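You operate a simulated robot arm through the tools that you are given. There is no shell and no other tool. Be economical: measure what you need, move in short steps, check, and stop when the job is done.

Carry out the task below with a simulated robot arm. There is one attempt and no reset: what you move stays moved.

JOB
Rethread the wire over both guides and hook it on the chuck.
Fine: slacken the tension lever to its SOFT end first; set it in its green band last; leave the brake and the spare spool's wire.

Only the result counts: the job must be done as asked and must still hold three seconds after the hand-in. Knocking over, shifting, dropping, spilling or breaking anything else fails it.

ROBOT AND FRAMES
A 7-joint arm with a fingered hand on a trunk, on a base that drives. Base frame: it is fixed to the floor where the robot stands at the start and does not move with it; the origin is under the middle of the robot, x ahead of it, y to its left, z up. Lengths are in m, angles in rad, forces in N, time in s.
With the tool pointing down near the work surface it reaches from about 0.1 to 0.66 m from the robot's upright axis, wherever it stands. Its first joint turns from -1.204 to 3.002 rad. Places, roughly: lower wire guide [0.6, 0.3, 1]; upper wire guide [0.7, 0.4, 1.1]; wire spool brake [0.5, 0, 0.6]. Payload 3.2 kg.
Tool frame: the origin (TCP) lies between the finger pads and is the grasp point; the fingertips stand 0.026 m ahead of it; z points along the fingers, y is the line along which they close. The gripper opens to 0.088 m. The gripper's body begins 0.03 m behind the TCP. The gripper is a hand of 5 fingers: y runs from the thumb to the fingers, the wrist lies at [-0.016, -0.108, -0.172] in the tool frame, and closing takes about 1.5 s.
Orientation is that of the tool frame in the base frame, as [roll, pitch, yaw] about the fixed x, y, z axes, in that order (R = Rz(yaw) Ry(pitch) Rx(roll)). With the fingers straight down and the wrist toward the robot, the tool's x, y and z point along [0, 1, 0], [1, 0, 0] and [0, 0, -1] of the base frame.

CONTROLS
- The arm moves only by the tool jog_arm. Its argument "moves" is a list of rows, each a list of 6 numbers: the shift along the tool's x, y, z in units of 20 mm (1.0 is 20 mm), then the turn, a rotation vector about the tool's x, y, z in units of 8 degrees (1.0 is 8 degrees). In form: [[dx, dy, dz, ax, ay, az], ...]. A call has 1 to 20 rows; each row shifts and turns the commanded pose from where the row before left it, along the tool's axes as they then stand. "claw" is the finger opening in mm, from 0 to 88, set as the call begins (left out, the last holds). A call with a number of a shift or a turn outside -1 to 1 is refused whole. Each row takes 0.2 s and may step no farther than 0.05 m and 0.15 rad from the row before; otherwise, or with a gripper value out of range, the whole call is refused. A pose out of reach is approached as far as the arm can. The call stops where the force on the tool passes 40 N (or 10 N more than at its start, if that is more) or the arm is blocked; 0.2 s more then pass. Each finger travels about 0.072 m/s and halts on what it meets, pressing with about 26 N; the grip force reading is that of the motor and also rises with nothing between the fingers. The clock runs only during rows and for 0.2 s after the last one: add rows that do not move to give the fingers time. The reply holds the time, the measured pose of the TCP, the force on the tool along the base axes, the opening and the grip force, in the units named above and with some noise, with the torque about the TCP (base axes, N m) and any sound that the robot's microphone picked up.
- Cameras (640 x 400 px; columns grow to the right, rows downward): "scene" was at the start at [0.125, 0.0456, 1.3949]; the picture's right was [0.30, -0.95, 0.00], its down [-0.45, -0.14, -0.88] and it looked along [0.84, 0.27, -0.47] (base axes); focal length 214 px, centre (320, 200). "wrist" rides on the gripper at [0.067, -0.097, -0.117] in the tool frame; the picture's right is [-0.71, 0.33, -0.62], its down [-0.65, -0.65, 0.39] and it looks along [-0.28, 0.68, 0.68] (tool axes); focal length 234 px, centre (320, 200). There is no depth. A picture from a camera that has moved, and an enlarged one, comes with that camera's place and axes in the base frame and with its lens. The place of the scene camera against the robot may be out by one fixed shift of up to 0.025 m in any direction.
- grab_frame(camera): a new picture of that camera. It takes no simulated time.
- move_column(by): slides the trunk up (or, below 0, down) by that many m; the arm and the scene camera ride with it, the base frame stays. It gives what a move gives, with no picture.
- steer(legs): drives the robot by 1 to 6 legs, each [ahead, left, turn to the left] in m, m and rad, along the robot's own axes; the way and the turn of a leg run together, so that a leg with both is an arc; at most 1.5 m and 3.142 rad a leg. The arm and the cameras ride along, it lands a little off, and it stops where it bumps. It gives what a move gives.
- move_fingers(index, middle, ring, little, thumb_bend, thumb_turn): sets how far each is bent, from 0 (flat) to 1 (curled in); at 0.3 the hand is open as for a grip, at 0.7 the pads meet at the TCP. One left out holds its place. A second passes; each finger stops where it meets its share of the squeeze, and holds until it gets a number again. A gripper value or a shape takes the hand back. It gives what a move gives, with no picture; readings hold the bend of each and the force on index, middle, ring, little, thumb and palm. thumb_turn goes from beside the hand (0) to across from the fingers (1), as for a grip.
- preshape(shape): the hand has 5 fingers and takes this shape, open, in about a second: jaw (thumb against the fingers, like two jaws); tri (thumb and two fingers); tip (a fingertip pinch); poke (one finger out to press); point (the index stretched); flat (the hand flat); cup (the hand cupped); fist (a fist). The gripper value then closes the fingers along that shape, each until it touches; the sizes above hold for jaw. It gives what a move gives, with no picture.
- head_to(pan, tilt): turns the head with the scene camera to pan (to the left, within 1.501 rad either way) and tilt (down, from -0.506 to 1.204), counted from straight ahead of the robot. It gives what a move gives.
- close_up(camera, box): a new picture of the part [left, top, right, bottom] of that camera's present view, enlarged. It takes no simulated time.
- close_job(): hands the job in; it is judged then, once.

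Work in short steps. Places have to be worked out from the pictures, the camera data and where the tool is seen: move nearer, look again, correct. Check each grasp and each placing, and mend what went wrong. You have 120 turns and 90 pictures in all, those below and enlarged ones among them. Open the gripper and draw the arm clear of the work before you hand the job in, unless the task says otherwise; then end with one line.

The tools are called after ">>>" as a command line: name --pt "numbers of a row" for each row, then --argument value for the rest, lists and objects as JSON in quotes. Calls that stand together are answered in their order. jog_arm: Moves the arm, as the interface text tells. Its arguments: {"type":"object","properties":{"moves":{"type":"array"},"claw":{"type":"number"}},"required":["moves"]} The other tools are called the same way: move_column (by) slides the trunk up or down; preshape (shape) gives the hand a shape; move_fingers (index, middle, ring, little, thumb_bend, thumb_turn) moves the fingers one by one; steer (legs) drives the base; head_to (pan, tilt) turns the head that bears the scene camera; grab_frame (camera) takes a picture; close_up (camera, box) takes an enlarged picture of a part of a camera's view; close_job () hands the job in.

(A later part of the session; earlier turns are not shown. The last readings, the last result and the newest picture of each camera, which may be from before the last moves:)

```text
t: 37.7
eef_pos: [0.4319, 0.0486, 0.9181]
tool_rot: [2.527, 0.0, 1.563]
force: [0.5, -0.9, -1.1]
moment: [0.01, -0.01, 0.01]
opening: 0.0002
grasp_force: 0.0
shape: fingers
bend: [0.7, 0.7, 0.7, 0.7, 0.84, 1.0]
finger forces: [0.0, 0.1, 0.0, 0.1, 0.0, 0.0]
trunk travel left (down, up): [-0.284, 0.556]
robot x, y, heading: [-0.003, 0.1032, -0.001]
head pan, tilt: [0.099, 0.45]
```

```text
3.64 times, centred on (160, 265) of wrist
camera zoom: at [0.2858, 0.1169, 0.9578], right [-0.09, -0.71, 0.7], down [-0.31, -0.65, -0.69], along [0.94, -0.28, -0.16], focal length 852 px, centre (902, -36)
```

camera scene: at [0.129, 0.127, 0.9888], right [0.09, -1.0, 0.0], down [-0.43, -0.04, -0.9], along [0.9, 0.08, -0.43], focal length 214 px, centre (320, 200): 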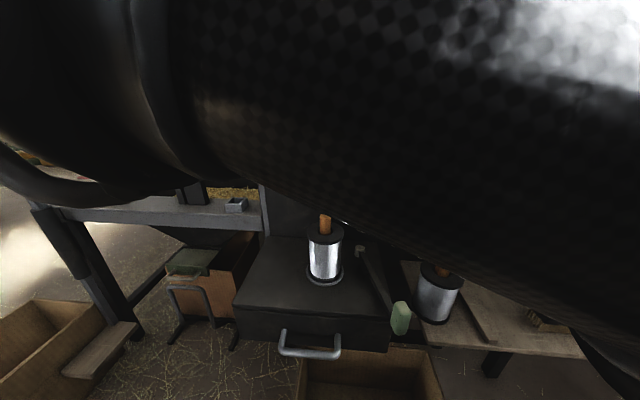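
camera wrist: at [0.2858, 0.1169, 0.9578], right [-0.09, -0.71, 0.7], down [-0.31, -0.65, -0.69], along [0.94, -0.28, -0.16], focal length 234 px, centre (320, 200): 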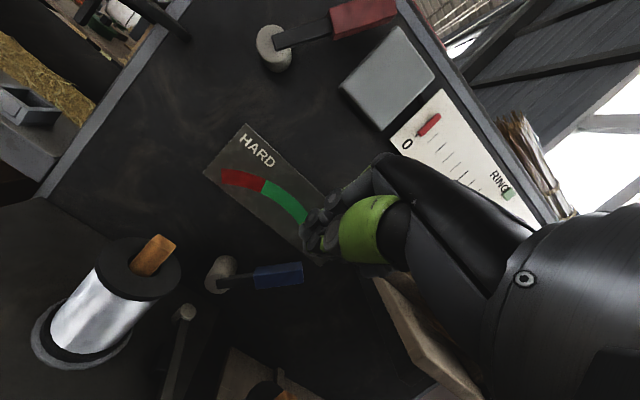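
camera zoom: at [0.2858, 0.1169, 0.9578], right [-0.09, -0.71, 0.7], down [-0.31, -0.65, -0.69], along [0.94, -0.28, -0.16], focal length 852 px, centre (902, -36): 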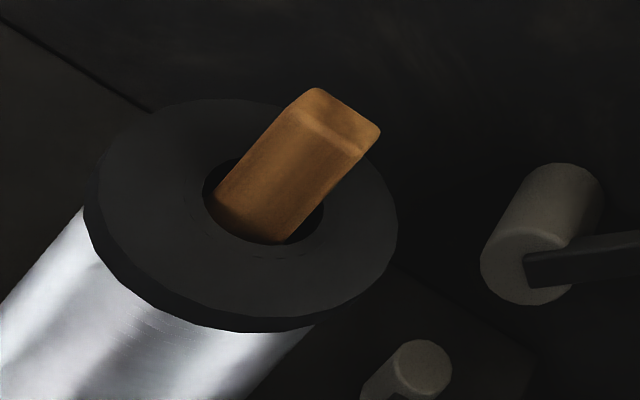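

Triangulating several wrist views: tab top ≈(0.529,0.134,0.764), lower guide ≈ x 0.535–0.587, y 0.29, tips z 0.98; upper guide ≈(0.748,0.42,1.11); chuck socket ≈(0.887,0.417,1.066). I raise the trunk, and drive left then ahead to a stance from which everything is in reach, clear of the floor crate.

>>> move_column --by 0.4

>>> steer --legs '[[0, 0.43, 0], [0.15, 0, 0]]'

>>> grab_frame --camera "wrist"

>>> grab_frame --camera "scene"

```text
t: 41.5
eef_pos: [0.4324, 0.0485, 1.3183]
tool_rot: [2.529, 0.001, 1.563]
force: [-0.4, 0.7, -0.3]
moment: [0.01, -0.02, 0.0]
opening: 0.0
grasp_force: 0.0
shape: fingers
bend: [0.7, 0.7, 0.7, 0.7, 0.84, 1.0]
finger forces: [0.0, 0.1, 0.1, 0.1, 0.0, 0.0]
trunk travel left (down, up): [-0.684, 0.156]
robot x, y, heading: [-0.002, 0.0991, -0.004]
head pan, tilt: [0.099, 0.45]
```

```text
t: 45.1
eef_pos: [0.5847, 0.4778, 1.3171]
tool_rot: [2.528, 0.0, 1.566]
force: [-0.5, 0.2, -0.2]
moment: [0.03, -0.01, 0.01]
opening: 0.0
grasp_force: 0.0
shape: fingers
bend: [0.7, 0.7, 0.7, 0.7, 0.84, 1.0]
finger forces: [0.1, 0.0, 0.1, 0.0, 0.1, 0.0]
trunk travel left (down, up): [-0.684, 0.156]
robot x, y, heading: [0.1543, 0.5313, -0.01]
head pan, tilt: [0.099, 0.45]
```

```text
53 pictures are left
camera wrist: at [0.4377, 0.5459, 1.3577], right [-0.09, -0.71, 0.7], down [-0.31, -0.65, -0.69], along [0.94, -0.29, -0.16], focal length 234 px, centre (320, 200)
```

wrist: 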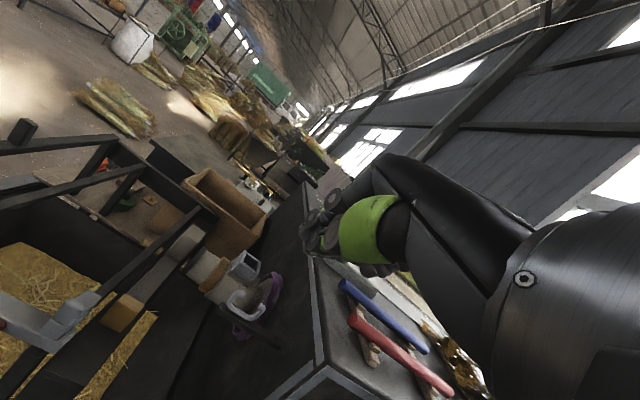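

```text
52 pictures are left
camera scene: at [0.2805, 0.5562, 1.3887], right [0.09, -1.0, 0.0], down [-0.43, -0.04, -0.9], along [0.9, 0.08, -0.44], focal length 214 px, centre (320, 200)
```

scene: 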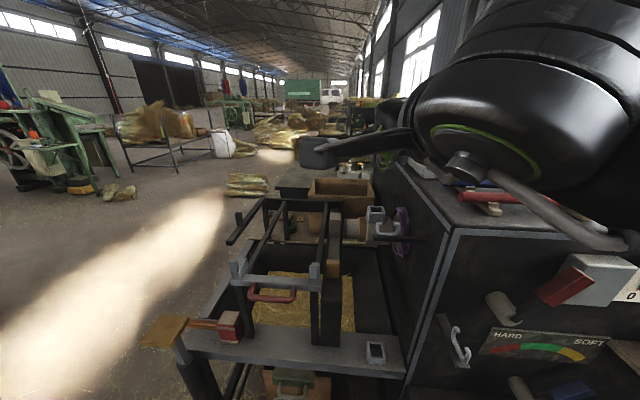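

Good stance. I zoom on the guides and chuck in both views to refine positions.

>>> close_up --camera "scene" --box '[335, 190, 435, 260]'

>>> close_up --camera "scene" --box '[420, 290, 500, 390]'

>>> close_up --camera "wrist" --box '[180, 230, 300, 350]'

```text
5.71 times, centred on (385, 225) of scene
camera zoom: at [0.2805, 0.5562, 1.3887], right [0.09, -1.0, 0.0], down [-0.43, -0.04, -0.9], along [0.9, 0.08, -0.44], focal length 1226 px, centre (-51, 57)
```

zoom: 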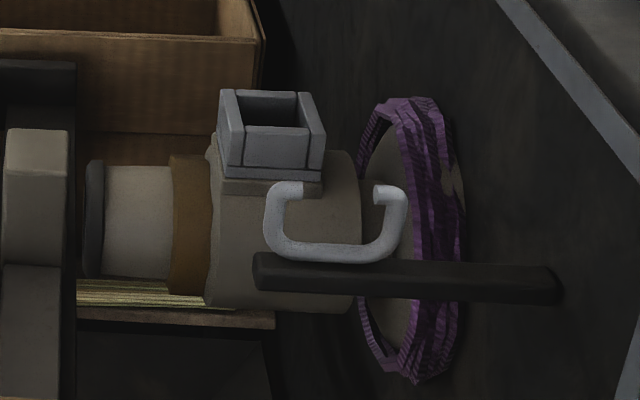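

```text
4.00 times, centred on (460, 340) of scene
camera zoom: at [0.2805, 0.5562, 1.3887], right [0.09, -1.0, 0.0], down [-0.43, -0.04, -0.9], along [0.9, 0.08, -0.44], focal length 858 px, centre (-240, -360)
```

zoom: 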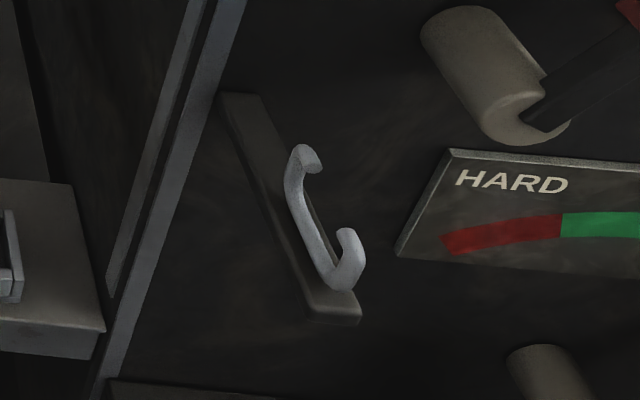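

```text
3.33 times, centred on (240, 290) of wrist
camera zoom: at [0.4377, 0.5459, 1.3577], right [-0.09, -0.71, 0.7], down [-0.31, -0.65, -0.69], along [0.94, -0.29, -0.16], focal length 781 px, centre (587, -100)
```

zoom: 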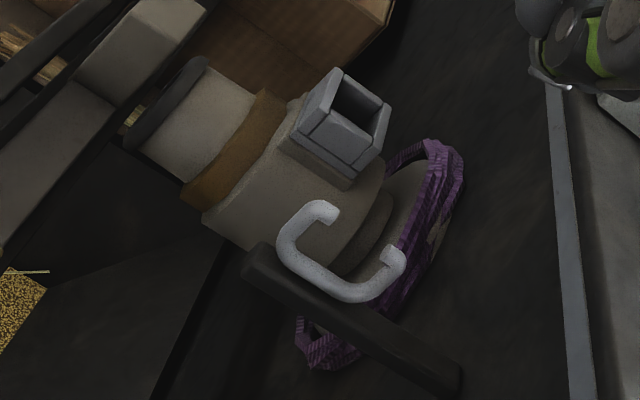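

Refined: upper guide gap ≈(0.72,0.42,1.135), chuck socket top ≈(0.868,0.42,1.083), lower guide gap ≈(0.567,0.29,0.97). I drive 0.1 m further ahead so a straight-down hand reaches the chuck, and turn the hand back to straight down with a three-finger shape.

>>> steer --legs '[[0.1, 0, 0]]'

>>> jog_arm --pt "0 0 0 1 0 0" --pt "0 0 0 1 0 0" --pt "0 0 0 1 0 0" --pt "0 0 0 1 0 0" --pt "0 0 0 0.4 0 0" --pt "-1 0 0 0 0 0" --pt "-1 0 0 0 0 0" --pt "-1 0 0 0 0 0" --pt "-1 0 0 0 0 0" --pt "-1 0 0 0 0 0"

>>> preshape --shape "tri"

>>> grab_frame --camera "scene"

```text
t: 46.3
eef_pos: [0.6822, 0.4766, 1.3173]
tool_rot: [2.528, -0.001, 1.565]
force: [-0.5, -0.4, -0.6]
moment: [0.01, 0.0, 0.02]
opening: 0.0
grasp_force: 0.1
shape: fingers
bend: [0.7, 0.7, 0.7, 0.7, 0.84, 1.0]
finger forces: [0.0, 0.0, 0.1, 0.1, 0.0, 0.1]
trunk travel left (down, up): [-0.684, 0.156]
robot x, y, heading: [0.2464, 0.5277, -0.002]
head pan, tilt: [0.099, 0.45]
```

```text
t: 48.5
eef_pos: [0.6817, 0.3772, 1.3189]
tool_rot: [3.14, 0.001, 1.564]
force: [-0.4, -0.3, 0.3]
moment: [-0.02, 0.0, 0.03]
opening: 0.0
grasp_force: 0.1
shape: fingers
bend: [0.7, 0.7, 0.7, 0.7, 0.84, 1.0]
finger forces: [0.1, 0.0, 0.1, 0.0, 0.1, 0.0]
trunk travel left (down, up): [-0.684, 0.156]
robot x, y, heading: [0.25, 0.5283, -0.009]
head pan, tilt: [0.099, 0.45]
```

```text
t: 49.4
eef_pos: [0.6813, 0.3766, 1.3197]
tool_rot: [-3.141, -0.001, 1.564]
force: [0.3, -1.1, 0.6]
moment: [0.02, 0.0, -0.02]
opening: 0.0878
grasp_force: 0.1
shape: tri
bend: [0.3, 0.3, 0.99, 0.99, 0.3, 0.97]
finger forces: [0.0, 0.0, 0.0, 0.0, 0.0, 0.0]
trunk travel left (down, up): [-0.684, 0.156]
robot x, y, heading: [0.2465, 0.5275, -0.007]
head pan, tilt: [0.099, 0.45]
```

```text
48 pictures are left
camera scene: at [0.3779, 0.5555, 1.3887], right [0.09, -1.0, 0.0], down [-0.43, -0.04, -0.9], along [0.9, 0.08, -0.44], focal length 214 px, centre (320, 200)
```

scene: 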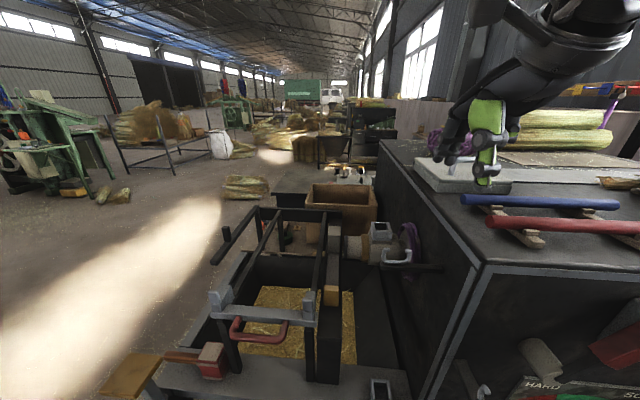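

The stance works. I now move back and right to above the tab at x≈0.45, then lower the trunk to look at the tab with the wrist camera.

>>> jog_arm --pt "-0.9 -1 0 0 0 0" --pt "-1 -1 0 0 0 0" --pt "-1 -1 0 0 0 0" --pt "-1 -1 0 0 0 0" --pt "-1 -1 0 0 0 0" --pt "-1 -1 0 0 0 0" --pt "-1 -1 0 0 0 0" --pt "-1 -1 0 0 0 0" --pt "-1 -1 0 0 0 0" --pt "-1 -1 0 0 0 0" --pt "-1 -1 0 0 0 0" --pt "-1 -0.6 0 0 0 0" --pt "-0.2 0 0 0 0 0"

>>> grab_frame --camera "scene"

```text
t: 52.2
eef_pos: [0.592, 0.1774, 1.2777]
tool_rot: [3.14, -0.001, 1.561]
force: [-0.3, 0.2, 0.0]
moment: [0.0, 0.03, 0.0]
opening: 0.0877
grasp_force: 0.1
shape: tri
bend: [0.3, 0.3, 0.99, 0.99, 0.3, 0.97]
finger forces: [0.0, 0.1, 0.1, 0.1, 0.1, 0.0]
out of reach, approached as far as the arm can: row 5, 6, 7, 8, 9, 10, 11, 12, 13
trunk travel left (down, up): [-0.684, 0.156]
robot x, y, heading: [0.2494, 0.5281, -0.007]
head pan, tilt: [0.099, 0.45]
```

```text
47 pictures are left
camera scene: at [0.3778, 0.5556, 1.3887], right [0.09, -1.0, 0.0], down [-0.43, -0.04, -0.9], along [0.9, 0.08, -0.44], focal length 214 px, centre (320, 200)
```

scene: 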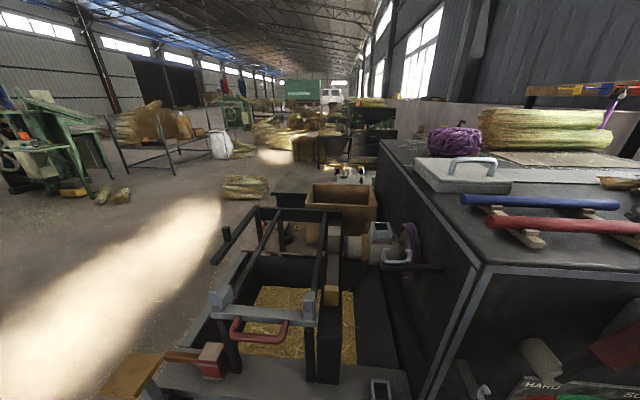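

The arm's first joint limits rightward reach. I turn the base right by 0.45 rad so both the spool and the chuck fall within range.

>>> steer --legs '[[0, 0, -0.45]]'

>>> head_to --pan -0.1 --tilt 0.75

>>> grab_frame --camera "scene"

```text
t: 53.9
eef_pos: [0.4033, 0.0639, 1.2786]
tool_rot: [3.139, -0.002, 1.111]
force: [0.3, -0.3, 0.0]
moment: [0.0, 0.02, -0.02]
opening: 0.088
grasp_force: 0.1
shape: tri
bend: [0.3, 0.3, 0.99, 0.99, 0.3, 0.97]
finger forces: [0.0, 0.1, 0.0, 0.0, 0.0, 0.1]
trunk travel left (down, up): [-0.684, 0.156]
robot x, y, heading: [0.2495, 0.528, -0.46]
head pan, tilt: [0.099, 0.45]
```

```text
t: 54.7
eef_pos: [0.4048, 0.0637, 1.2782]
tool_rot: [3.138, -0.001, 1.112]
force: [-0.2, -0.5, -0.6]
moment: [0.0, -0.01, 0.03]
opening: 0.0879
grasp_force: 0.1
shape: tri
bend: [0.3, 0.3, 0.99, 0.99, 0.3, 0.97]
finger forces: [0.0, 0.0, 0.0, 0.0, 0.0, 0.1]
trunk travel left (down, up): [-0.684, 0.156]
robot x, y, heading: [0.2514, 0.5336, -0.46]
head pan, tilt: [-0.099, 0.75]
```

```text
46 pictures are left
camera scene: at [0.3516, 0.4815, 1.3623], right [-0.53, -0.85, 0.0], down [-0.58, 0.36, -0.73], along [0.62, -0.39, -0.68], focal length 214 px, centre (320, 200)
```

scene: 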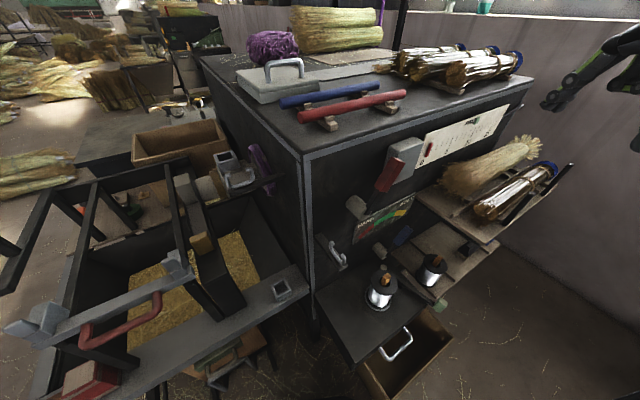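

Excellent view. I rotate the hand back to yaw ≈1.57 and see where the commanded pose stands.

>>> jog_arm --pt "0 0 0 0 0 -0.8" --pt "0 0 0 0 0 -0.8" --pt "0 0 0 0 0 -0.8" --pt "0 0 0 0 0 -0.85" --pt "0 0 0 0 0 0"

```text
t: 55.9
eef_pos: [0.4281, 0.1512, 1.241]
tool_rot: [3.137, -0.001, 1.563]
force: [0.1, 0.1, 0.2]
moment: [-0.01, 0.0, 0.0]
opening: 0.0878
grasp_force: 0.0
shape: tri
bend: [0.3, 0.3, 0.99, 0.99, 0.3, 0.97]
finger forces: [0.0, 0.0, 0.0, 0.0, 0.0, 0.1]
out of reach, approached as far as the arm can: row 1, 2, 3, 4
trunk travel left (down, up): [-0.684, 0.156]
robot x, y, heading: [0.2487, 0.5283, -0.457]
head pan, tilt: [-0.099, 0.75]
```

Now at (0.428,0.151,1.241). I lower the trunk by 0.37 to look at the tab nearby.

>>> move_column --by -0.37

>>> grab_frame --camera "wrist"

>>> grab_frame --camera "scene"

```text
t: 59.5
eef_pos: [0.4294, 0.1519, 0.8703]
tool_rot: [3.139, -0.002, 1.564]
force: [-0.6, 0.6, 0.0]
moment: [-0.04, 0.0, -0.04]
opening: 0.0879
grasp_force: 0.0
shape: tri
bend: [0.3, 0.3, 0.99, 0.99, 0.3, 0.97]
finger forces: [0.1, 0.0, 0.1, 0.0, 0.0, 0.0]
trunk travel left (down, up): [-0.314, 0.526]
robot x, y, heading: [0.2459, 0.5278, -0.459]
head pan, tilt: [-0.099, 0.75]
```

```text
45 pictures are left
camera wrist: at [0.3321, 0.2194, 0.9882], right [0.32, -0.71, 0.62], down [-0.66, -0.64, -0.39], along [0.68, -0.28, -0.68], focal length 234 px, centre (320, 200)
```

wrist: 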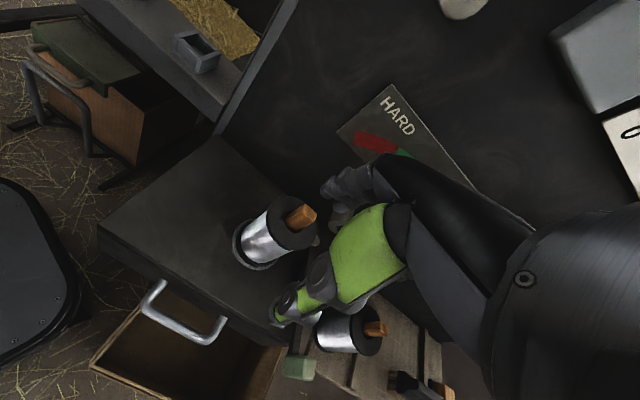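

```text
44 pictures are left
camera scene: at [0.3515, 0.4816, 0.9923], right [-0.53, -0.85, 0.0], down [-0.58, 0.36, -0.73], along [0.62, -0.39, -0.68], focal length 214 px, centre (320, 200)
```

scene: 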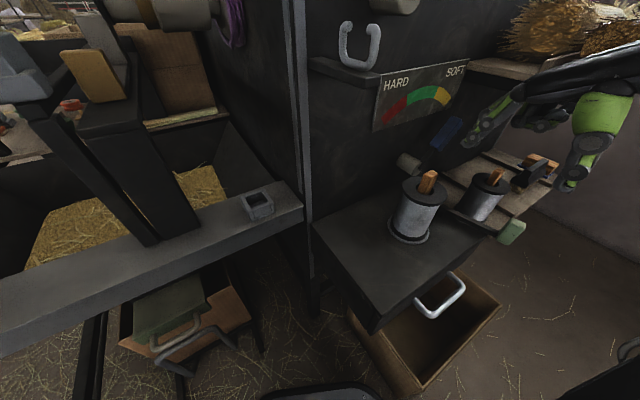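

The tab checks out at ≈(0.525,0.135). I zoom on the fingers to see where the thumb and two fingers meet.

>>> close_up --camera "wrist" --box '[230, 150, 420, 340]'

>>> close_up --camera "scene" --box '[370, 60, 640, 250]'

```text
2.11 times, centred on (325, 245) of wrist
camera zoom: at [0.3321, 0.2194, 0.9882], right [0.32, -0.71, 0.62], down [-0.66, -0.64, -0.39], along [0.68, -0.28, -0.68], focal length 493 px, centre (310, 105)
```

zoom: 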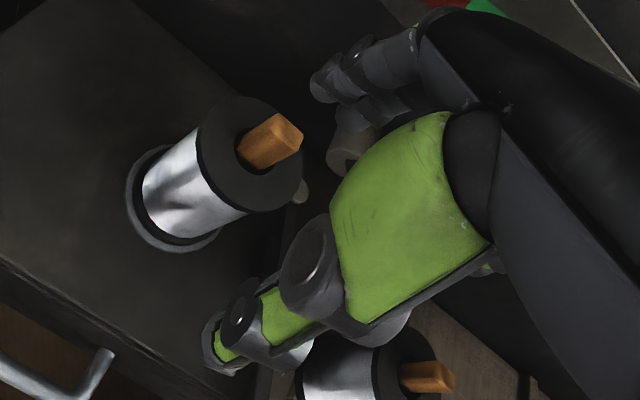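

```text
2.11 times, centred on (505, 155) of scene
camera zoom: at [0.3515, 0.4816, 0.9923], right [-0.53, -0.85, 0.0], down [-0.58, 0.36, -0.73], along [0.62, -0.39, -0.68], focal length 452 px, centre (-70, 295)
```

zoom: 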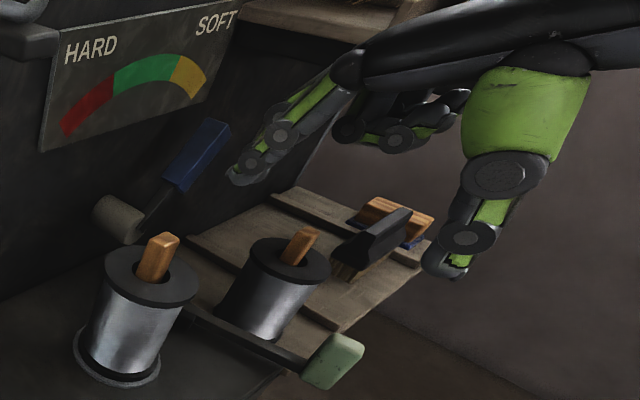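

Grip is centred at the TCP. I move over the tab at z≈0.83 and check before descending.

>>> jog_arm --pt "-0.85 0 1 0 0 0" --pt "0 0.7 0.9 0 0 0" --pt "0 1 0 0 0 0" --pt "0 1 0 0 0 0" --pt "0 1 0 0 0 0" --pt "0 1 0 0 0 0" --pt "0 0.25 0 0 0 0"

>>> close_up --camera "wrist" --box '[220, 140, 440, 340]'

>>> close_up --camera "scene" --box '[350, 60, 600, 260]'

```text
t: 61.1
eef_pos: [0.532, 0.1432, 0.8318]
tool_rot: [3.139, -0.001, 1.562]
force: [0.0, -0.5, -0.3]
moment: [0.0, -0.03, 0.02]
opening: 0.0879
grasp_force: 0.0
shape: tri
bend: [0.3, 0.3, 0.99, 0.99, 0.3, 0.97]
finger forces: [0.0, 0.0, 0.0, 0.0, 0.0, 0.1]
out of reach, approached as far as the arm can: row 1
trunk travel left (down, up): [-0.314, 0.526]
robot x, y, heading: [0.2521, 0.5321, -0.457]
head pan, tilt: [-0.099, 0.75]
```

```text
2.00 times, centred on (330, 240) of wrist
camera zoom: at [0.4336, 0.2115, 0.9483], right [0.32, -0.71, 0.62], down [-0.66, -0.64, -0.39], along [0.68, -0.28, -0.68], focal length 468 px, centre (300, 120)
```

zoom: 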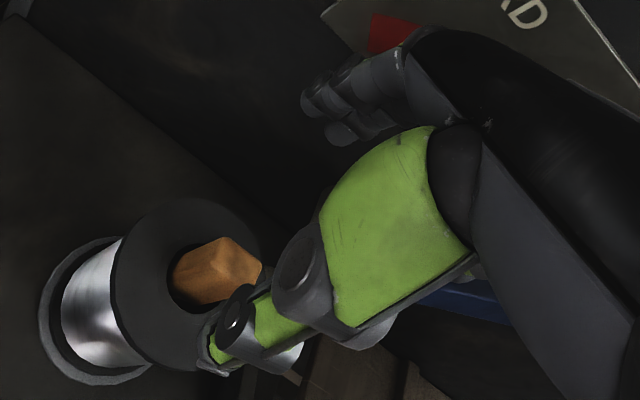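

```text
2.00 times, centred on (475, 160) of scene
camera zoom: at [0.3516, 0.4815, 0.9923], right [-0.53, -0.85, 0.0], down [-0.58, 0.36, -0.73], along [0.62, -0.39, -0.68], focal length 429 px, centre (10, 280)
```

zoom: 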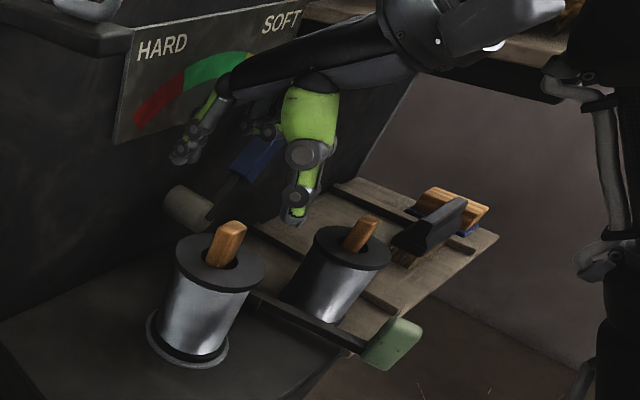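

Tab is at ≈(0.524,0.134); TCP at (0.532,0.143). I correct by −9 mm in both and descend to z≈0.752.

>>> jog_arm --pt "-0.45 -0.4 0 0 0 0" --pt "0 0 0.8 0 0 0" --pt "0 0 0.8 0 0 0" --pt "0 0 0.8 0 0 0" --pt "0 0 0.8 0 0 0" --pt "0 0 0.75 0 0 0"

>>> close_up --camera "wrist" --box '[220, 140, 440, 340]'

>>> close_up --camera "scene" --box '[370, 100, 530, 240]'

```text
t: 62.5
eef_pos: [0.5197, 0.1375, 0.7522]
tool_rot: [3.137, 0.0, 1.562]
force: [-0.1, 0.5, 0.4]
moment: [0.02, 0.01, 0.02]
opening: 0.088
grasp_force: 0.0
shape: tri
bend: [0.3, 0.3, 0.99, 0.99, 0.3, 0.97]
finger forces: [0.0, 0.0, 0.1, 0.0, 0.0, 0.0]
out of reach, approached as far as the arm can: row 1, 6
trunk travel left (down, up): [-0.314, 0.526]
robot x, y, heading: [0.2463, 0.5323, -0.458]
head pan, tilt: [-0.099, 0.75]
```

```text
2.00 times, centred on (330, 240) of wrist
camera zoom: at [0.4231, 0.2046, 0.8689], right [0.32, -0.71, 0.62], down [-0.66, -0.64, -0.39], along [0.68, -0.28, -0.68], focal length 468 px, centre (300, 120)
```

zoom: 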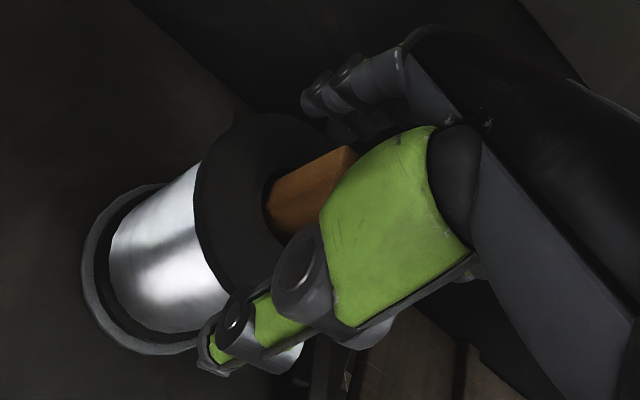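

```text
2.86 times, centred on (450, 170) of scene
camera zoom: at [0.3515, 0.4815, 0.9923], right [-0.53, -0.85, 0.0], down [-0.58, 0.36, -0.73], along [0.62, -0.39, -0.68], focal length 613 px, centre (-51, 286)
```

zoom: 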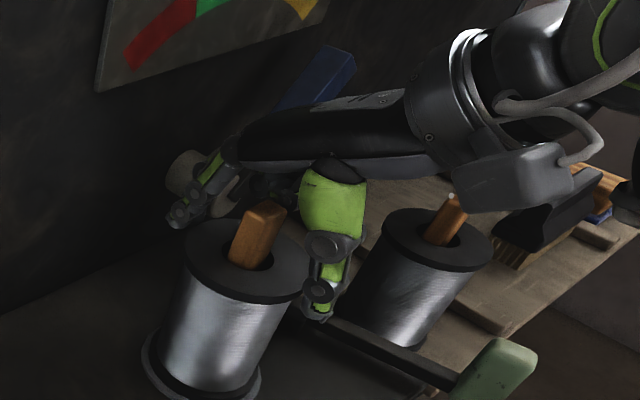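

The TCP projects right on the tab in both views. I close the fingers and give them time.

>>> jog_arm --pt "0 0 0 0 0 0" --pt "0 0 0 0 0 0" --pt "0 0 0 0 0 0" --pt "0 0 0 0 0 0" --pt "0 0 0 0 0 0" --pt "0 0 0 0 0 0" --pt "0 0 0 0 0 0" --pt "0 0 0 0 0 0" --claw 0

>>> close_up --camera "scene" --box '[370, 100, 530, 240]'

```text
t: 64.3
eef_pos: [0.5205, 0.1368, 0.7521]
tool_rot: [3.138, -0.002, 1.563]
force: [0.3, 0.2, -0.8]
moment: [0.04, -0.1, 0.04]
opening: 0.0638
grasp_force: 26.3
shape: tri
bend: [0.39, 0.34, 1.0, 1.0, 0.07, 0.99]
finger forces: [11.4, 11.8, 0.2, 0.0, 23.4, 0.1]
trunk travel left (down, up): [-0.314, 0.526]
robot x, y, heading: [0.2458, 0.5283, -0.456]
head pan, tilt: [-0.099, 0.75]
```

```text
2.86 times, centred on (450, 170) of scene
camera zoom: at [0.3516, 0.4815, 0.9923], right [-0.53, -0.85, 0.0], down [-0.58, 0.36, -0.73], along [0.62, -0.39, -0.68], focal length 613 px, centre (-51, 286)
```

zoom: 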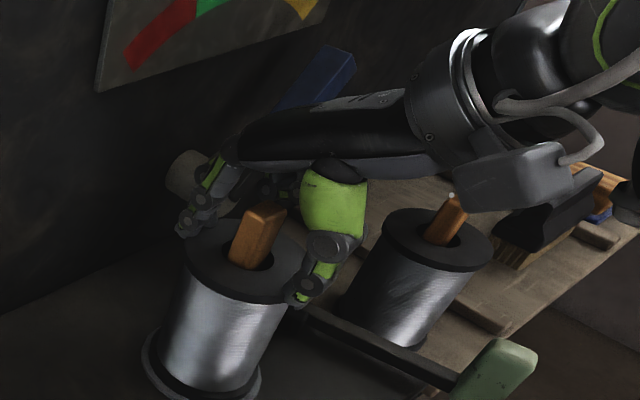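

The opening stopped at 64 mm with force: the fingers closed on the spool flange, so they are too low. I open and raise by 25 mm.

>>> jog_arm --pt "0 0 0 0 0 0" --pt "0 0 0 0 0 0" --pt "0 0 0 0 0 0" --pt "0 0 0 0 0 0" --pt "0 0 -0.6 0 0 0" --pt "0 0 -0.65 0 0 0" --claw 88

>>> close_up --camera "scene" --box '[370, 100, 530, 240]'

>>> close_up --camera "wrist" --box '[220, 140, 440, 340]'

```text
t: 65.7
eef_pos: [0.5207, 0.1379, 0.7775]
tool_rot: [3.139, -0.002, 1.562]
force: [-0.3, 0.3, 0.5]
moment: [0.02, 0.01, 0.0]
opening: 0.0878
grasp_force: 0.0
shape: tri
bend: [0.3, 0.3, 0.99, 0.99, 0.3, 0.97]
finger forces: [0.0, 0.0, 0.0, 0.1, 0.0, 0.0]
trunk travel left (down, up): [-0.314, 0.526]
robot x, y, heading: [0.2484, 0.5281, -0.462]
head pan, tilt: [-0.099, 0.75]
```

```text
2.86 times, centred on (450, 170) of scene
camera zoom: at [0.3516, 0.4816, 0.9923], right [-0.53, -0.85, 0.0], down [-0.58, 0.36, -0.73], along [0.62, -0.39, -0.68], focal length 613 px, centre (-51, 286)
```

zoom: 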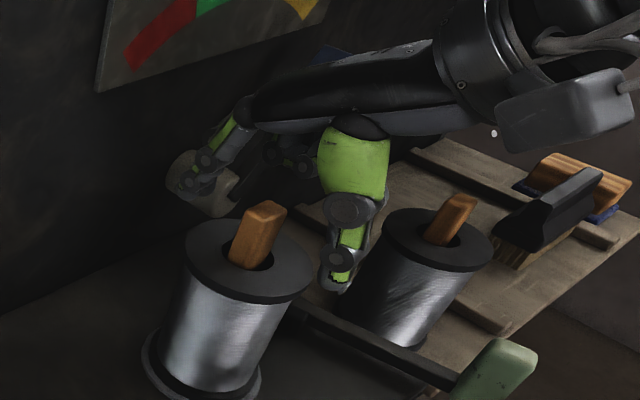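

```text
2.00 times, centred on (330, 240) of wrist
camera zoom: at [0.4226, 0.2056, 0.894], right [0.32, -0.71, 0.62], down [-0.66, -0.64, -0.39], along [0.68, -0.28, -0.68], focal length 468 px, centre (300, 120)
```

zoom: 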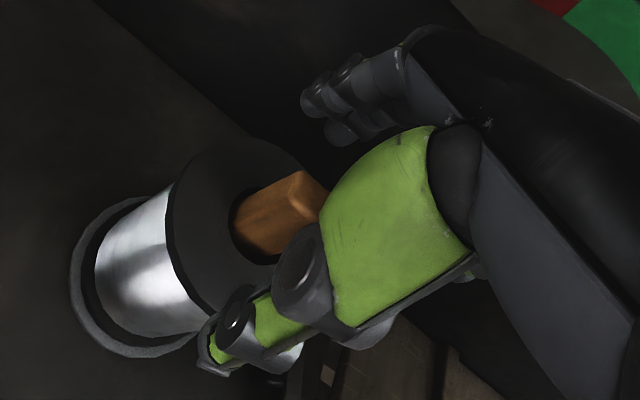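

Tab centre still under the TCP. I lower 6 mm and close again.

>>> jog_arm --pt "0 0.15 0.3 0 0 0" --pt "0 0 0 0 0 0" --pt "0 0 0 0 0 0" --pt "0 0 0 0 0 0" --pt "0 0 0 0 0 0" --pt "0 0 0 0 0 0" --pt "0 0 0 0 0 0" --pt "0 0 0 0 0 0" --pt "0 0 0 0 0 0" --pt "0 0 0 0 0 0" --claw 0

>>> close_up --camera "scene" --box '[370, 100, 530, 240]'

```text
t: 67.9
eef_pos: [0.5227, 0.1384, 0.7697]
tool_rot: [3.138, -0.003, 1.564]
force: [-0.5, -0.9, 1.0]
moment: [-0.01, 0.01, 0.01]
opening: 0.0072
grasp_force: 26.5
shape: tri
bend: [0.69, 0.63, 1.0, 1.0, 0.83, 1.0]
finger forces: [9.2, 16.9, 0.2, 0.1, 23.4, 0.1]
trunk travel left (down, up): [-0.314, 0.526]
robot x, y, heading: [0.2503, 0.5273, -0.458]
head pan, tilt: [-0.099, 0.75]
```

```text
2.86 times, centred on (450, 170) of scene
camera zoom: at [0.3515, 0.4815, 0.9923], right [-0.53, -0.85, 0.0], down [-0.58, 0.36, -0.73], along [0.62, -0.39, -0.68], focal length 613 px, centre (-51, 286)
```

zoom: 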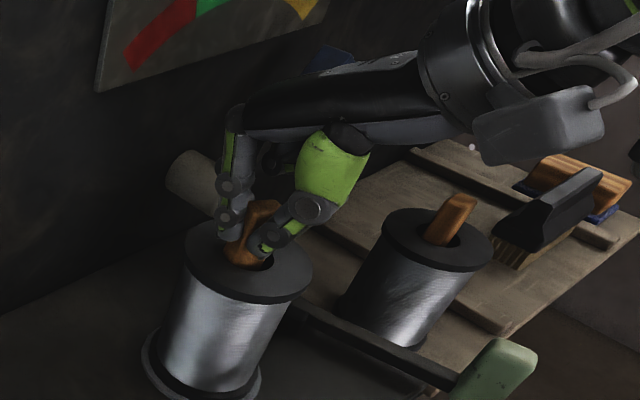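

The fingers hold the tab (middle 17 N, index 9 N, thumb 23 N). I lift slowly straight up and check.

>>> jog_arm --pt "0 0 -0.4 0 0 0" --pt "0 0 -0.5 0 0 0" --pt "0 0 -0.7 0 0 0" --pt "0 0 -0.8 0 0 0" --pt "0 0 -0.8 0 0 0" --pt "0 0 -0.8 0 0 0"

>>> close_up --camera "scene" --box '[350, 40, 530, 240]'

```text
t: 69.3
eef_pos: [0.5218, 0.1401, 0.851]
tool_rot: [3.139, -0.002, 1.56]
force: [-0.2, -0.6, -0.4]
moment: [-0.02, 0.03, -0.01]
opening: 0.0071
grasp_force: 25.6
shape: tri
bend: [0.69, 0.63, 1.0, 1.0, 0.83, 1.0]
finger forces: [9.1, 16.7, 0.0, 0.1, 23.3, 0.1]
trunk travel left (down, up): [-0.314, 0.526]
robot x, y, heading: [0.247, 0.5339, -0.454]
head pan, tilt: [-0.099, 0.75]
```

```text
2.00 times, centred on (440, 140) of scene
camera zoom: at [0.3515, 0.4817, 0.9923], right [-0.53, -0.85, 0.0], down [-0.58, 0.36, -0.73], along [0.62, -0.39, -0.68], focal length 429 px, centre (80, 320)
```

zoom: 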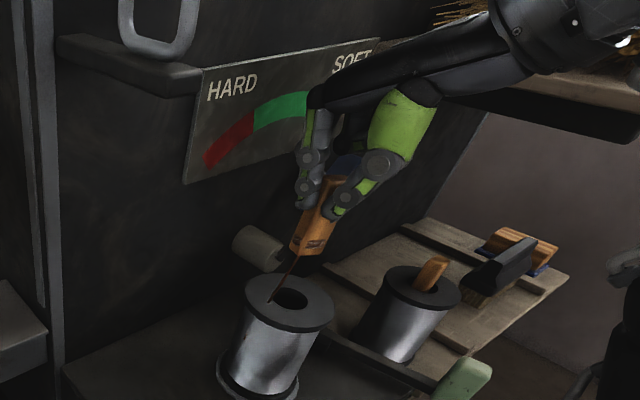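

The tab came out with the wire trailing to the spool. I pull back 5 cm in x to clear the red lever, then raise the trunk 0.4 m.

>>> jog_arm --pt "0.3 -0.8 0 0 0 0" --pt "0.3 -0.8 0 0 0 0" --pt "0.3 -0.8 0 0 0 0"

>>> move_column --by 0.4

>>> grab_frame --camera "scene"

```text
t: 70.1
eef_pos: [0.4754, 0.1557, 0.8502]
tool_rot: [3.137, -0.002, 1.562]
force: [0.1, -0.4, -0.1]
moment: [-0.02, 0.0, 0.02]
opening: 0.0067
grasp_force: 25.8
shape: tri
bend: [0.69, 0.63, 1.0, 1.0, 0.83, 1.0]
finger forces: [9.3, 16.8, 0.0, 0.0, 23.2, 0.0]
trunk travel left (down, up): [-0.314, 0.526]
robot x, y, heading: [0.2498, 0.5305, -0.452]
head pan, tilt: [-0.099, 0.75]
```

```text
t: 73.9
eef_pos: [0.4749, 0.157, 1.2515]
tool_rot: [3.139, -0.001, 1.565]
force: [-0.2, -0.2, 0.3]
moment: [-0.01, 0.02, 0.05]
opening: 0.0068
grasp_force: 26.4
shape: tri
bend: [0.69, 0.63, 1.0, 1.0, 0.83, 1.0]
finger forces: [9.2, 16.9, 0.1, 0.1, 23.2, 0.1]
trunk travel left (down, up): [-0.714, 0.126]
robot x, y, heading: [0.2482, 0.526, -0.46]
head pan, tilt: [-0.099, 0.75]
```

```text
32 pictures are left
camera scene: at [0.3516, 0.4814, 1.3922], right [-0.53, -0.85, 0.0], down [-0.58, 0.36, -0.73], along [0.62, -0.39, -0.68], focal length 214 px, centre (320, 200)
```

scene: 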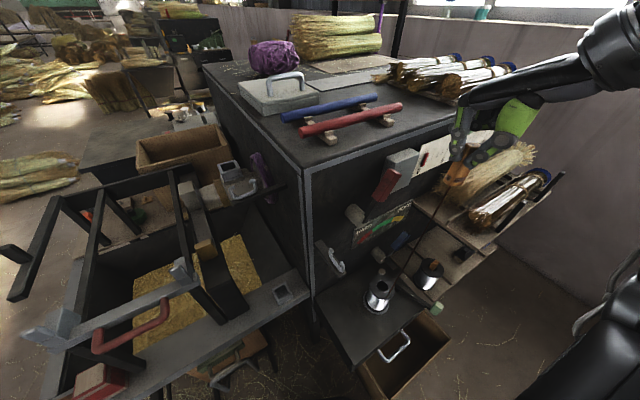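

Wire trails nicely. I raise another 8 cm and carry the tab left over the lower guide to about (0.60,0.42).

>>> move_column --by 0.08

>>> jog_arm --pt "1 0.48 0 0 0 0" --pt "1 0.48 0 0 0 0" --pt "1 0.48 0 0 0 0" --pt "1 0.48 0 0 0 0" --pt "1 0.48 0 0 0 0" --pt "1 0.48 0 0 0 0" --pt "1 0.48 0 0 0 0" --pt "1 0.48 0 0 0 0" --pt "1 0.48 0 0 0 0" --pt "1 0.48 0 0 0 0" --pt "1 0.48 0 0 0 0" --pt "1 0.48 0 0 0 0" --pt "1 0.48 0 0 0 0" --pt "0.15 0 0 0 0 0"

>>> grab_frame --camera "scene"

```text
t: 75.1
eef_pos: [0.476, 0.1563, 1.3315]
tool_rot: [3.138, -0.002, 1.56]
force: [-1.0, 0.0, 0.4]
moment: [-0.05, 0.01, -0.01]
opening: 0.0069
grasp_force: 25.7
shape: tri
bend: [0.69, 0.63, 1.0, 1.0, 0.83, 1.0]
finger forces: [9.1, 16.9, 0.0, 0.0, 23.1, 0.1]
trunk travel left (down, up): [-0.794, 0.046]
robot x, y, heading: [0.2501, 0.529, -0.456]
head pan, tilt: [-0.099, 0.75]
```

```text
t: 78.1
eef_pos: [0.6023, 0.4172, 1.3334]
tool_rot: [3.139, -0.001, 1.562]
force: [0.1, -0.2, 0.1]
moment: [0.04, 0.01, -0.02]
opening: 0.0066
grasp_force: 26.2
shape: tri
bend: [0.7, 0.63, 1.0, 1.0, 0.83, 1.0]
finger forces: [9.4, 17.1, 0.0, 0.0, 22.9, 0.0]
trunk travel left (down, up): [-0.794, 0.046]
robot x, y, heading: [0.2497, 0.5301, -0.457]
head pan, tilt: [-0.099, 0.75]
```

```text
31 pictures are left
camera scene: at [0.3512, 0.481, 1.4723], right [-0.53, -0.85, 0.0], down [-0.58, 0.36, -0.73], along [0.62, -0.39, -0.68], focal length 214 px, centre (320, 200)
```

scene: 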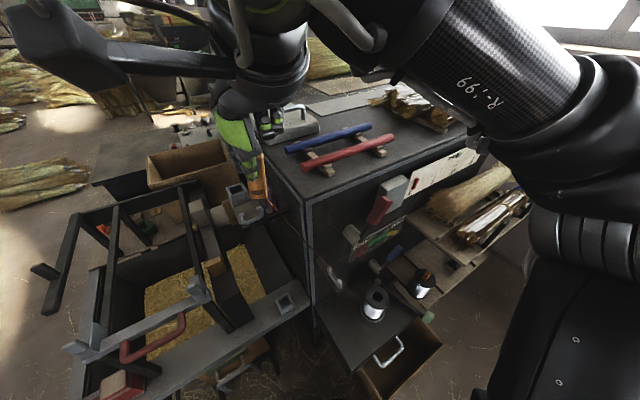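

Let me zoom on the wire near the lower guide.

>>> close_up --camera "scene" --box '[250, 190, 400, 330]'

```text
2.86 times, centred on (325, 260) of scene
camera zoom: at [0.3512, 0.481, 1.4723], right [-0.53, -0.85, 0.0], down [-0.58, 0.36, -0.73], along [0.62, -0.39, -0.68], focal length 613 px, centre (306, 29)
```

zoom: 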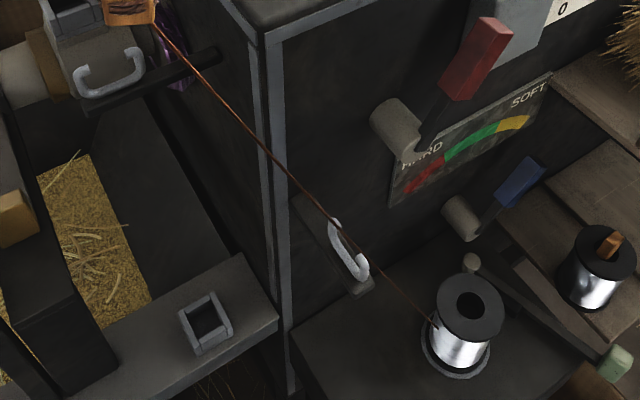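

The wire crosses just above the far tip of the lower guide; the gap centre is about 1 cm nearer. I raise slightly, shift −2 cm in x, then lower to drop the wire into the U.

>>> jog_arm --pt "0 0 -0.8 0 0 0" --pt "0 -0.6 -0.5 0 0 0" --pt "0 -0.5 0 0 0 0" --pt "0 0 0.8 0 0 0" --pt "0 0 0.8 0 0 0" --pt "0 0 0.8 0 0 0" --pt "0 0 0.8 0 0 0" --pt "0 0 0.8 0 0 0"

>>> close_up --camera "scene" --box '[250, 190, 400, 330]'

```text
t: 79.9
eef_pos: [0.5809, 0.4186, 1.2773]
tool_rot: [3.138, -0.001, 1.566]
force: [0.8, 0.6, 0.1]
moment: [-0.03, 0.0, -0.01]
opening: 0.0068
grasp_force: 25.8
shape: tri
bend: [0.7, 0.63, 1.0, 1.0, 0.83, 1.0]
finger forces: [9.4, 17.3, 0.1, 0.0, 22.8, 0.0]
trunk travel left (down, up): [-0.794, 0.046]
robot x, y, heading: [0.2495, 0.5295, -0.455]
head pan, tilt: [-0.099, 0.75]
```

```text
2.86 times, centred on (325, 260) of scene
camera zoom: at [0.3516, 0.4812, 1.4723], right [-0.53, -0.85, 0.0], down [-0.58, 0.36, -0.73], along [0.62, -0.39, -0.68], focal length 613 px, centre (306, 29)
```

zoom: 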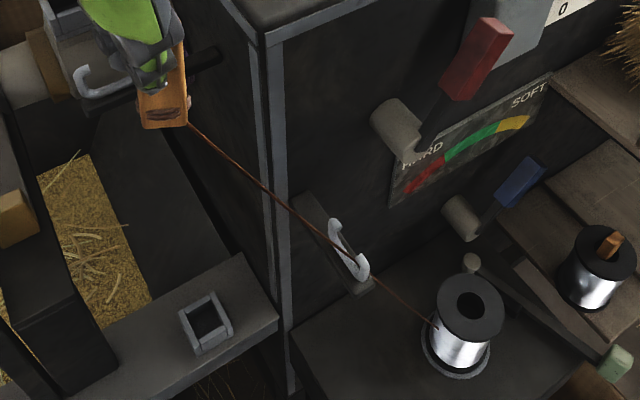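

>>> close_up --camera "scene" --box '[350, 255, 390, 300]'

>>> close_up --camera "scene" --box '[315, 255, 355, 295]'

```text
8.89 times, centred on (370, 278) of scene
camera zoom: at [0.3516, 0.4812, 1.4723], right [-0.53, -0.85, 0.0], down [-0.58, 0.36, -0.73], along [0.62, -0.39, -0.68], focal length 1906 px, centre (-124, -489)
```

zoom: 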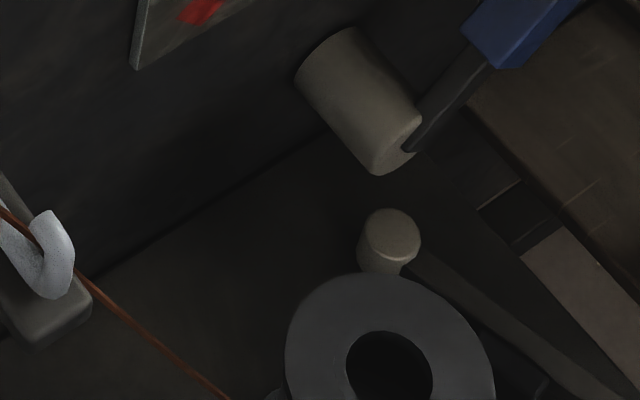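

```text
10.00 times, centred on (335, 275) of scene
camera zoom: at [0.3516, 0.4812, 1.4723], right [-0.53, -0.85, 0.0], down [-0.58, 0.36, -0.73], along [0.62, -0.39, -0.68], focal length 2145 px, centre (170, -550)
```

zoom: 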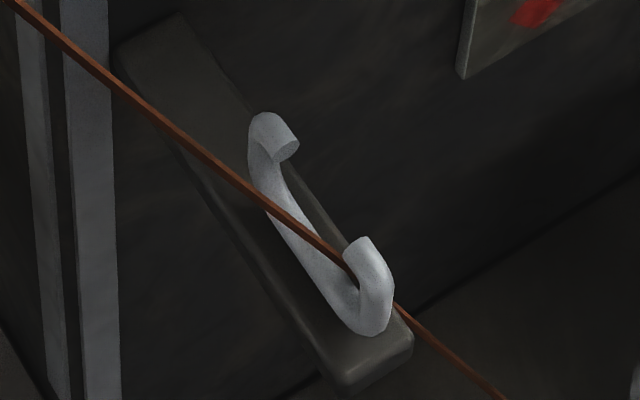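

The wire now lies inside the lower U (below the near tip, in front of the far one). Now I move left to y≈0.49, rise to 1.36 and forward to x≈0.80 so that the wire comes over the upper guide's gap.

>>> jog_arm --pt "0.9 0 0 0 0 0" --pt "0.9 0 0 0 0 0" --pt "0.9 0 0 0 0 0" --pt "0.9 0 0 0 0 0" --pt "0 0 -1 0 0 0" --pt "0 0 -1 0 0 0" --pt "0 0 -1 0 0 0" --pt "0 0.5 -1 0 0 0" --pt "0 0.9 0 0 0 0" --pt "0 0.9 0 0 0 0" --pt "0 0.9 0 0 0 0" --pt "0 0.9 0 0 0 0" --pt "0 0.9 0 0 0 0" --pt "0 0.9 0 0 0 0" --pt "0 0.9 0 0 0 0" --pt "0 0.9 0 0 0 0" --pt "0 0.9 0 0 0 0" --pt "0 0.9 0 0 0 0" --pt "0 0.9 0 0 0 0" --pt "0 0.6 0 0 0 0"

>>> close_up --camera "scene" --box '[190, 120, 390, 320]'

```text
t: 84.3
eef_pos: [0.7615, 0.4453, 1.3729]
tool_rot: [3.109, -0.067, 1.504]
force: [-0.4, 0.4, 0.1]
moment: [-0.02, 0.01, -0.02]
opening: 0.0064
grasp_force: 26.6
shape: tri
bend: [0.7, 0.63, 1.0, 1.0, 0.83, 1.0]
finger forces: [9.6, 17.2, 0.0, 0.1, 22.5, 0.0]
out of reach, approached as far as the arm can: row 18, 19, 20
trunk travel left (down, up): [-0.794, 0.046]
robot x, y, heading: [0.2489, 0.5311, -0.457]
head pan, tilt: [-0.099, 0.75]
stopped in row 20: the arm was blocked; the commanded pose is now the measured one
```

```text
2.00 times, centred on (290, 220) of scene
camera zoom: at [0.3516, 0.481, 1.4722], right [-0.53, -0.85, 0.0], down [-0.58, 0.36, -0.73], along [0.62, -0.39, -0.68], focal length 429 px, centre (380, 160)
```

zoom: 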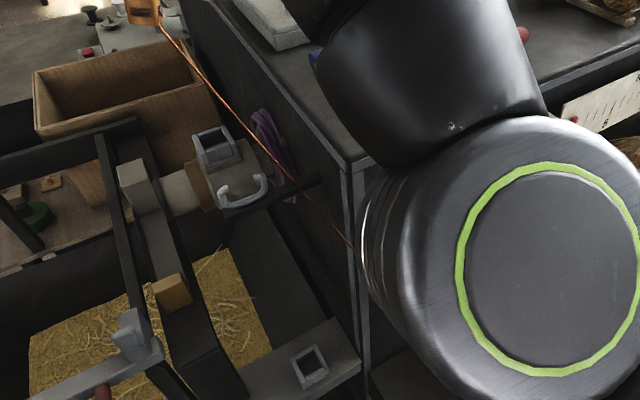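

The arm hit its reach limit because it is so high. The wire already crosses above the upper guide's gap, so I lower the tab here while restoring the tool's orientation.

>>> jog_arm --pt "0 0 0.8 0 0 0" --pt "0 0 0.8 0 0 0" --pt "0.2 0 0.8 0.11 -0.24 -0.22" --pt "0.2 0 0.8 0.11 -0.24 -0.22" --pt "0 0 0.8 0 0 0" --pt "0 0 0.8 0 0 0"

>>> close_up --camera "scene" --box '[210, 110, 340, 240]'

```text
t: 85.7
eef_pos: [0.7644, 0.461, 1.277]
tool_rot: [3.138, 0.006, 1.568]
force: [-0.6, 0.7, -0.1]
moment: [0.0, 0.03, 0.0]
opening: 0.0062
grasp_force: 25.9
shape: tri
bend: [0.7, 0.63, 1.0, 1.0, 0.83, 1.0]
finger forces: [9.4, 17.1, 0.1, 0.1, 22.4, 0.0]
trunk travel left (down, up): [-0.794, 0.046]
robot x, y, heading: [0.2469, 0.5297, -0.456]
head pan, tilt: [-0.099, 0.75]
```

```text
3.08 times, centred on (275, 175) of scene
camera zoom: at [0.352, 0.4813, 1.4722], right [-0.53, -0.85, 0.0], down [-0.58, 0.36, -0.73], along [0.62, -0.39, -0.68], focal length 660 px, centre (458, 277)
```

zoom: 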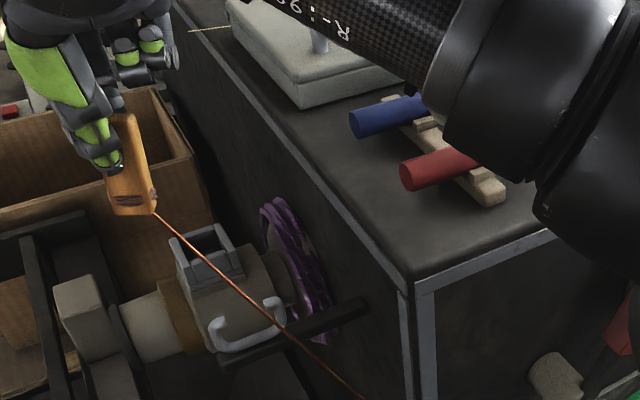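

The wire crosses centred over the upper guide gap, about 2 cm above the tips. I lower 5 cm to drop it in.

>>> jog_arm --pt "0 0 0.8 0 0 0" --pt "0 0 0.8 0 0 0" --pt "0 0 0.9 0 0 0"

>>> close_up --camera "scene" --box '[225, 160, 325, 240]'

```text
t: 86.5
eef_pos: [0.7646, 0.4606, 1.2268]
tool_rot: [3.138, 0.005, 1.57]
force: [0.1, 0.1, 0.1]
moment: [-0.01, 0.03, 0.01]
opening: 0.0064
grasp_force: 25.8
shape: tri
bend: [0.7, 0.63, 1.0, 1.0, 0.83, 1.0]
finger forces: [9.4, 17.3, 0.1, 0.0, 22.4, 0.0]
trunk travel left (down, up): [-0.794, 0.046]
robot x, y, heading: [0.2505, 0.5284, -0.463]
head pan, tilt: [-0.099, 0.75]
```

```text
5.00 times, centred on (275, 200) of scene
camera zoom: at [0.3518, 0.4813, 1.4722], right [-0.53, -0.85, 0.0], down [-0.58, 0.36, -0.73], along [0.62, -0.39, -0.68], focal length 1072 px, centre (545, 200)
```

zoom: 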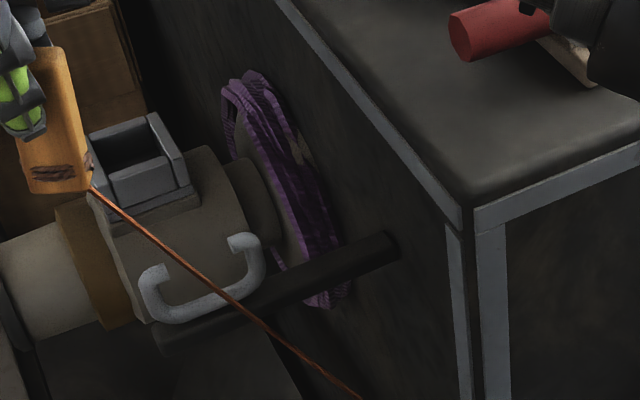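

The wire is inside the upper U. The tab seems slightly tilted in the grip, so I check with the wrist camera, which also shows the socket ahead.

>>> grab_frame --camera "wrist"

>>> close_up --camera "scene" --box '[190, 110, 290, 210]'

```text
23 pictures are left
camera wrist: at [0.6663, 0.5282, 1.3441], right [0.33, -0.7, 0.63], down [-0.65, -0.65, -0.39], along [0.68, -0.28, -0.67], focal length 234 px, centre (320, 200)
```

wrist: 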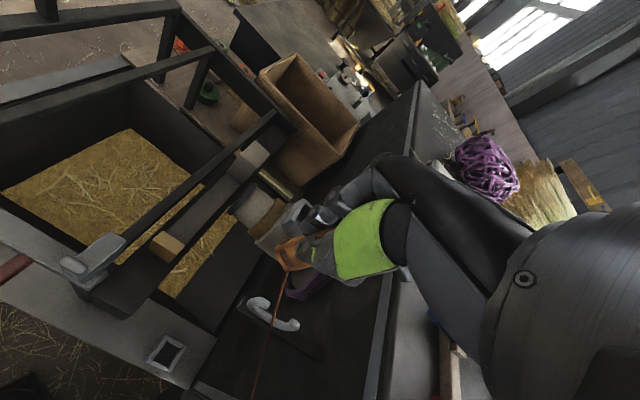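

```text
4.00 times, centred on (240, 160) of scene
camera zoom: at [0.3518, 0.4813, 1.4722], right [-0.53, -0.85, 0.0], down [-0.58, 0.36, -0.73], along [0.62, -0.39, -0.68], focal length 858 px, centre (640, 360)
```

zoom: 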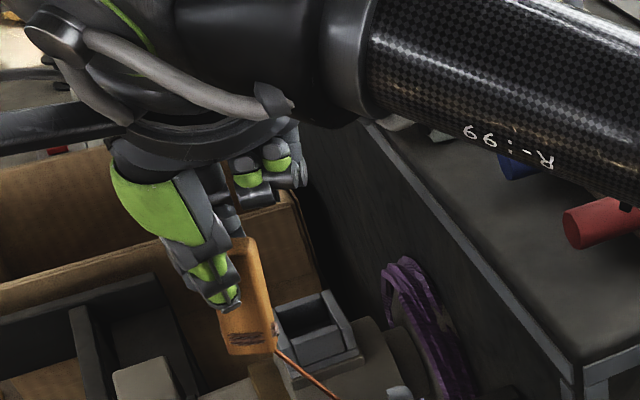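

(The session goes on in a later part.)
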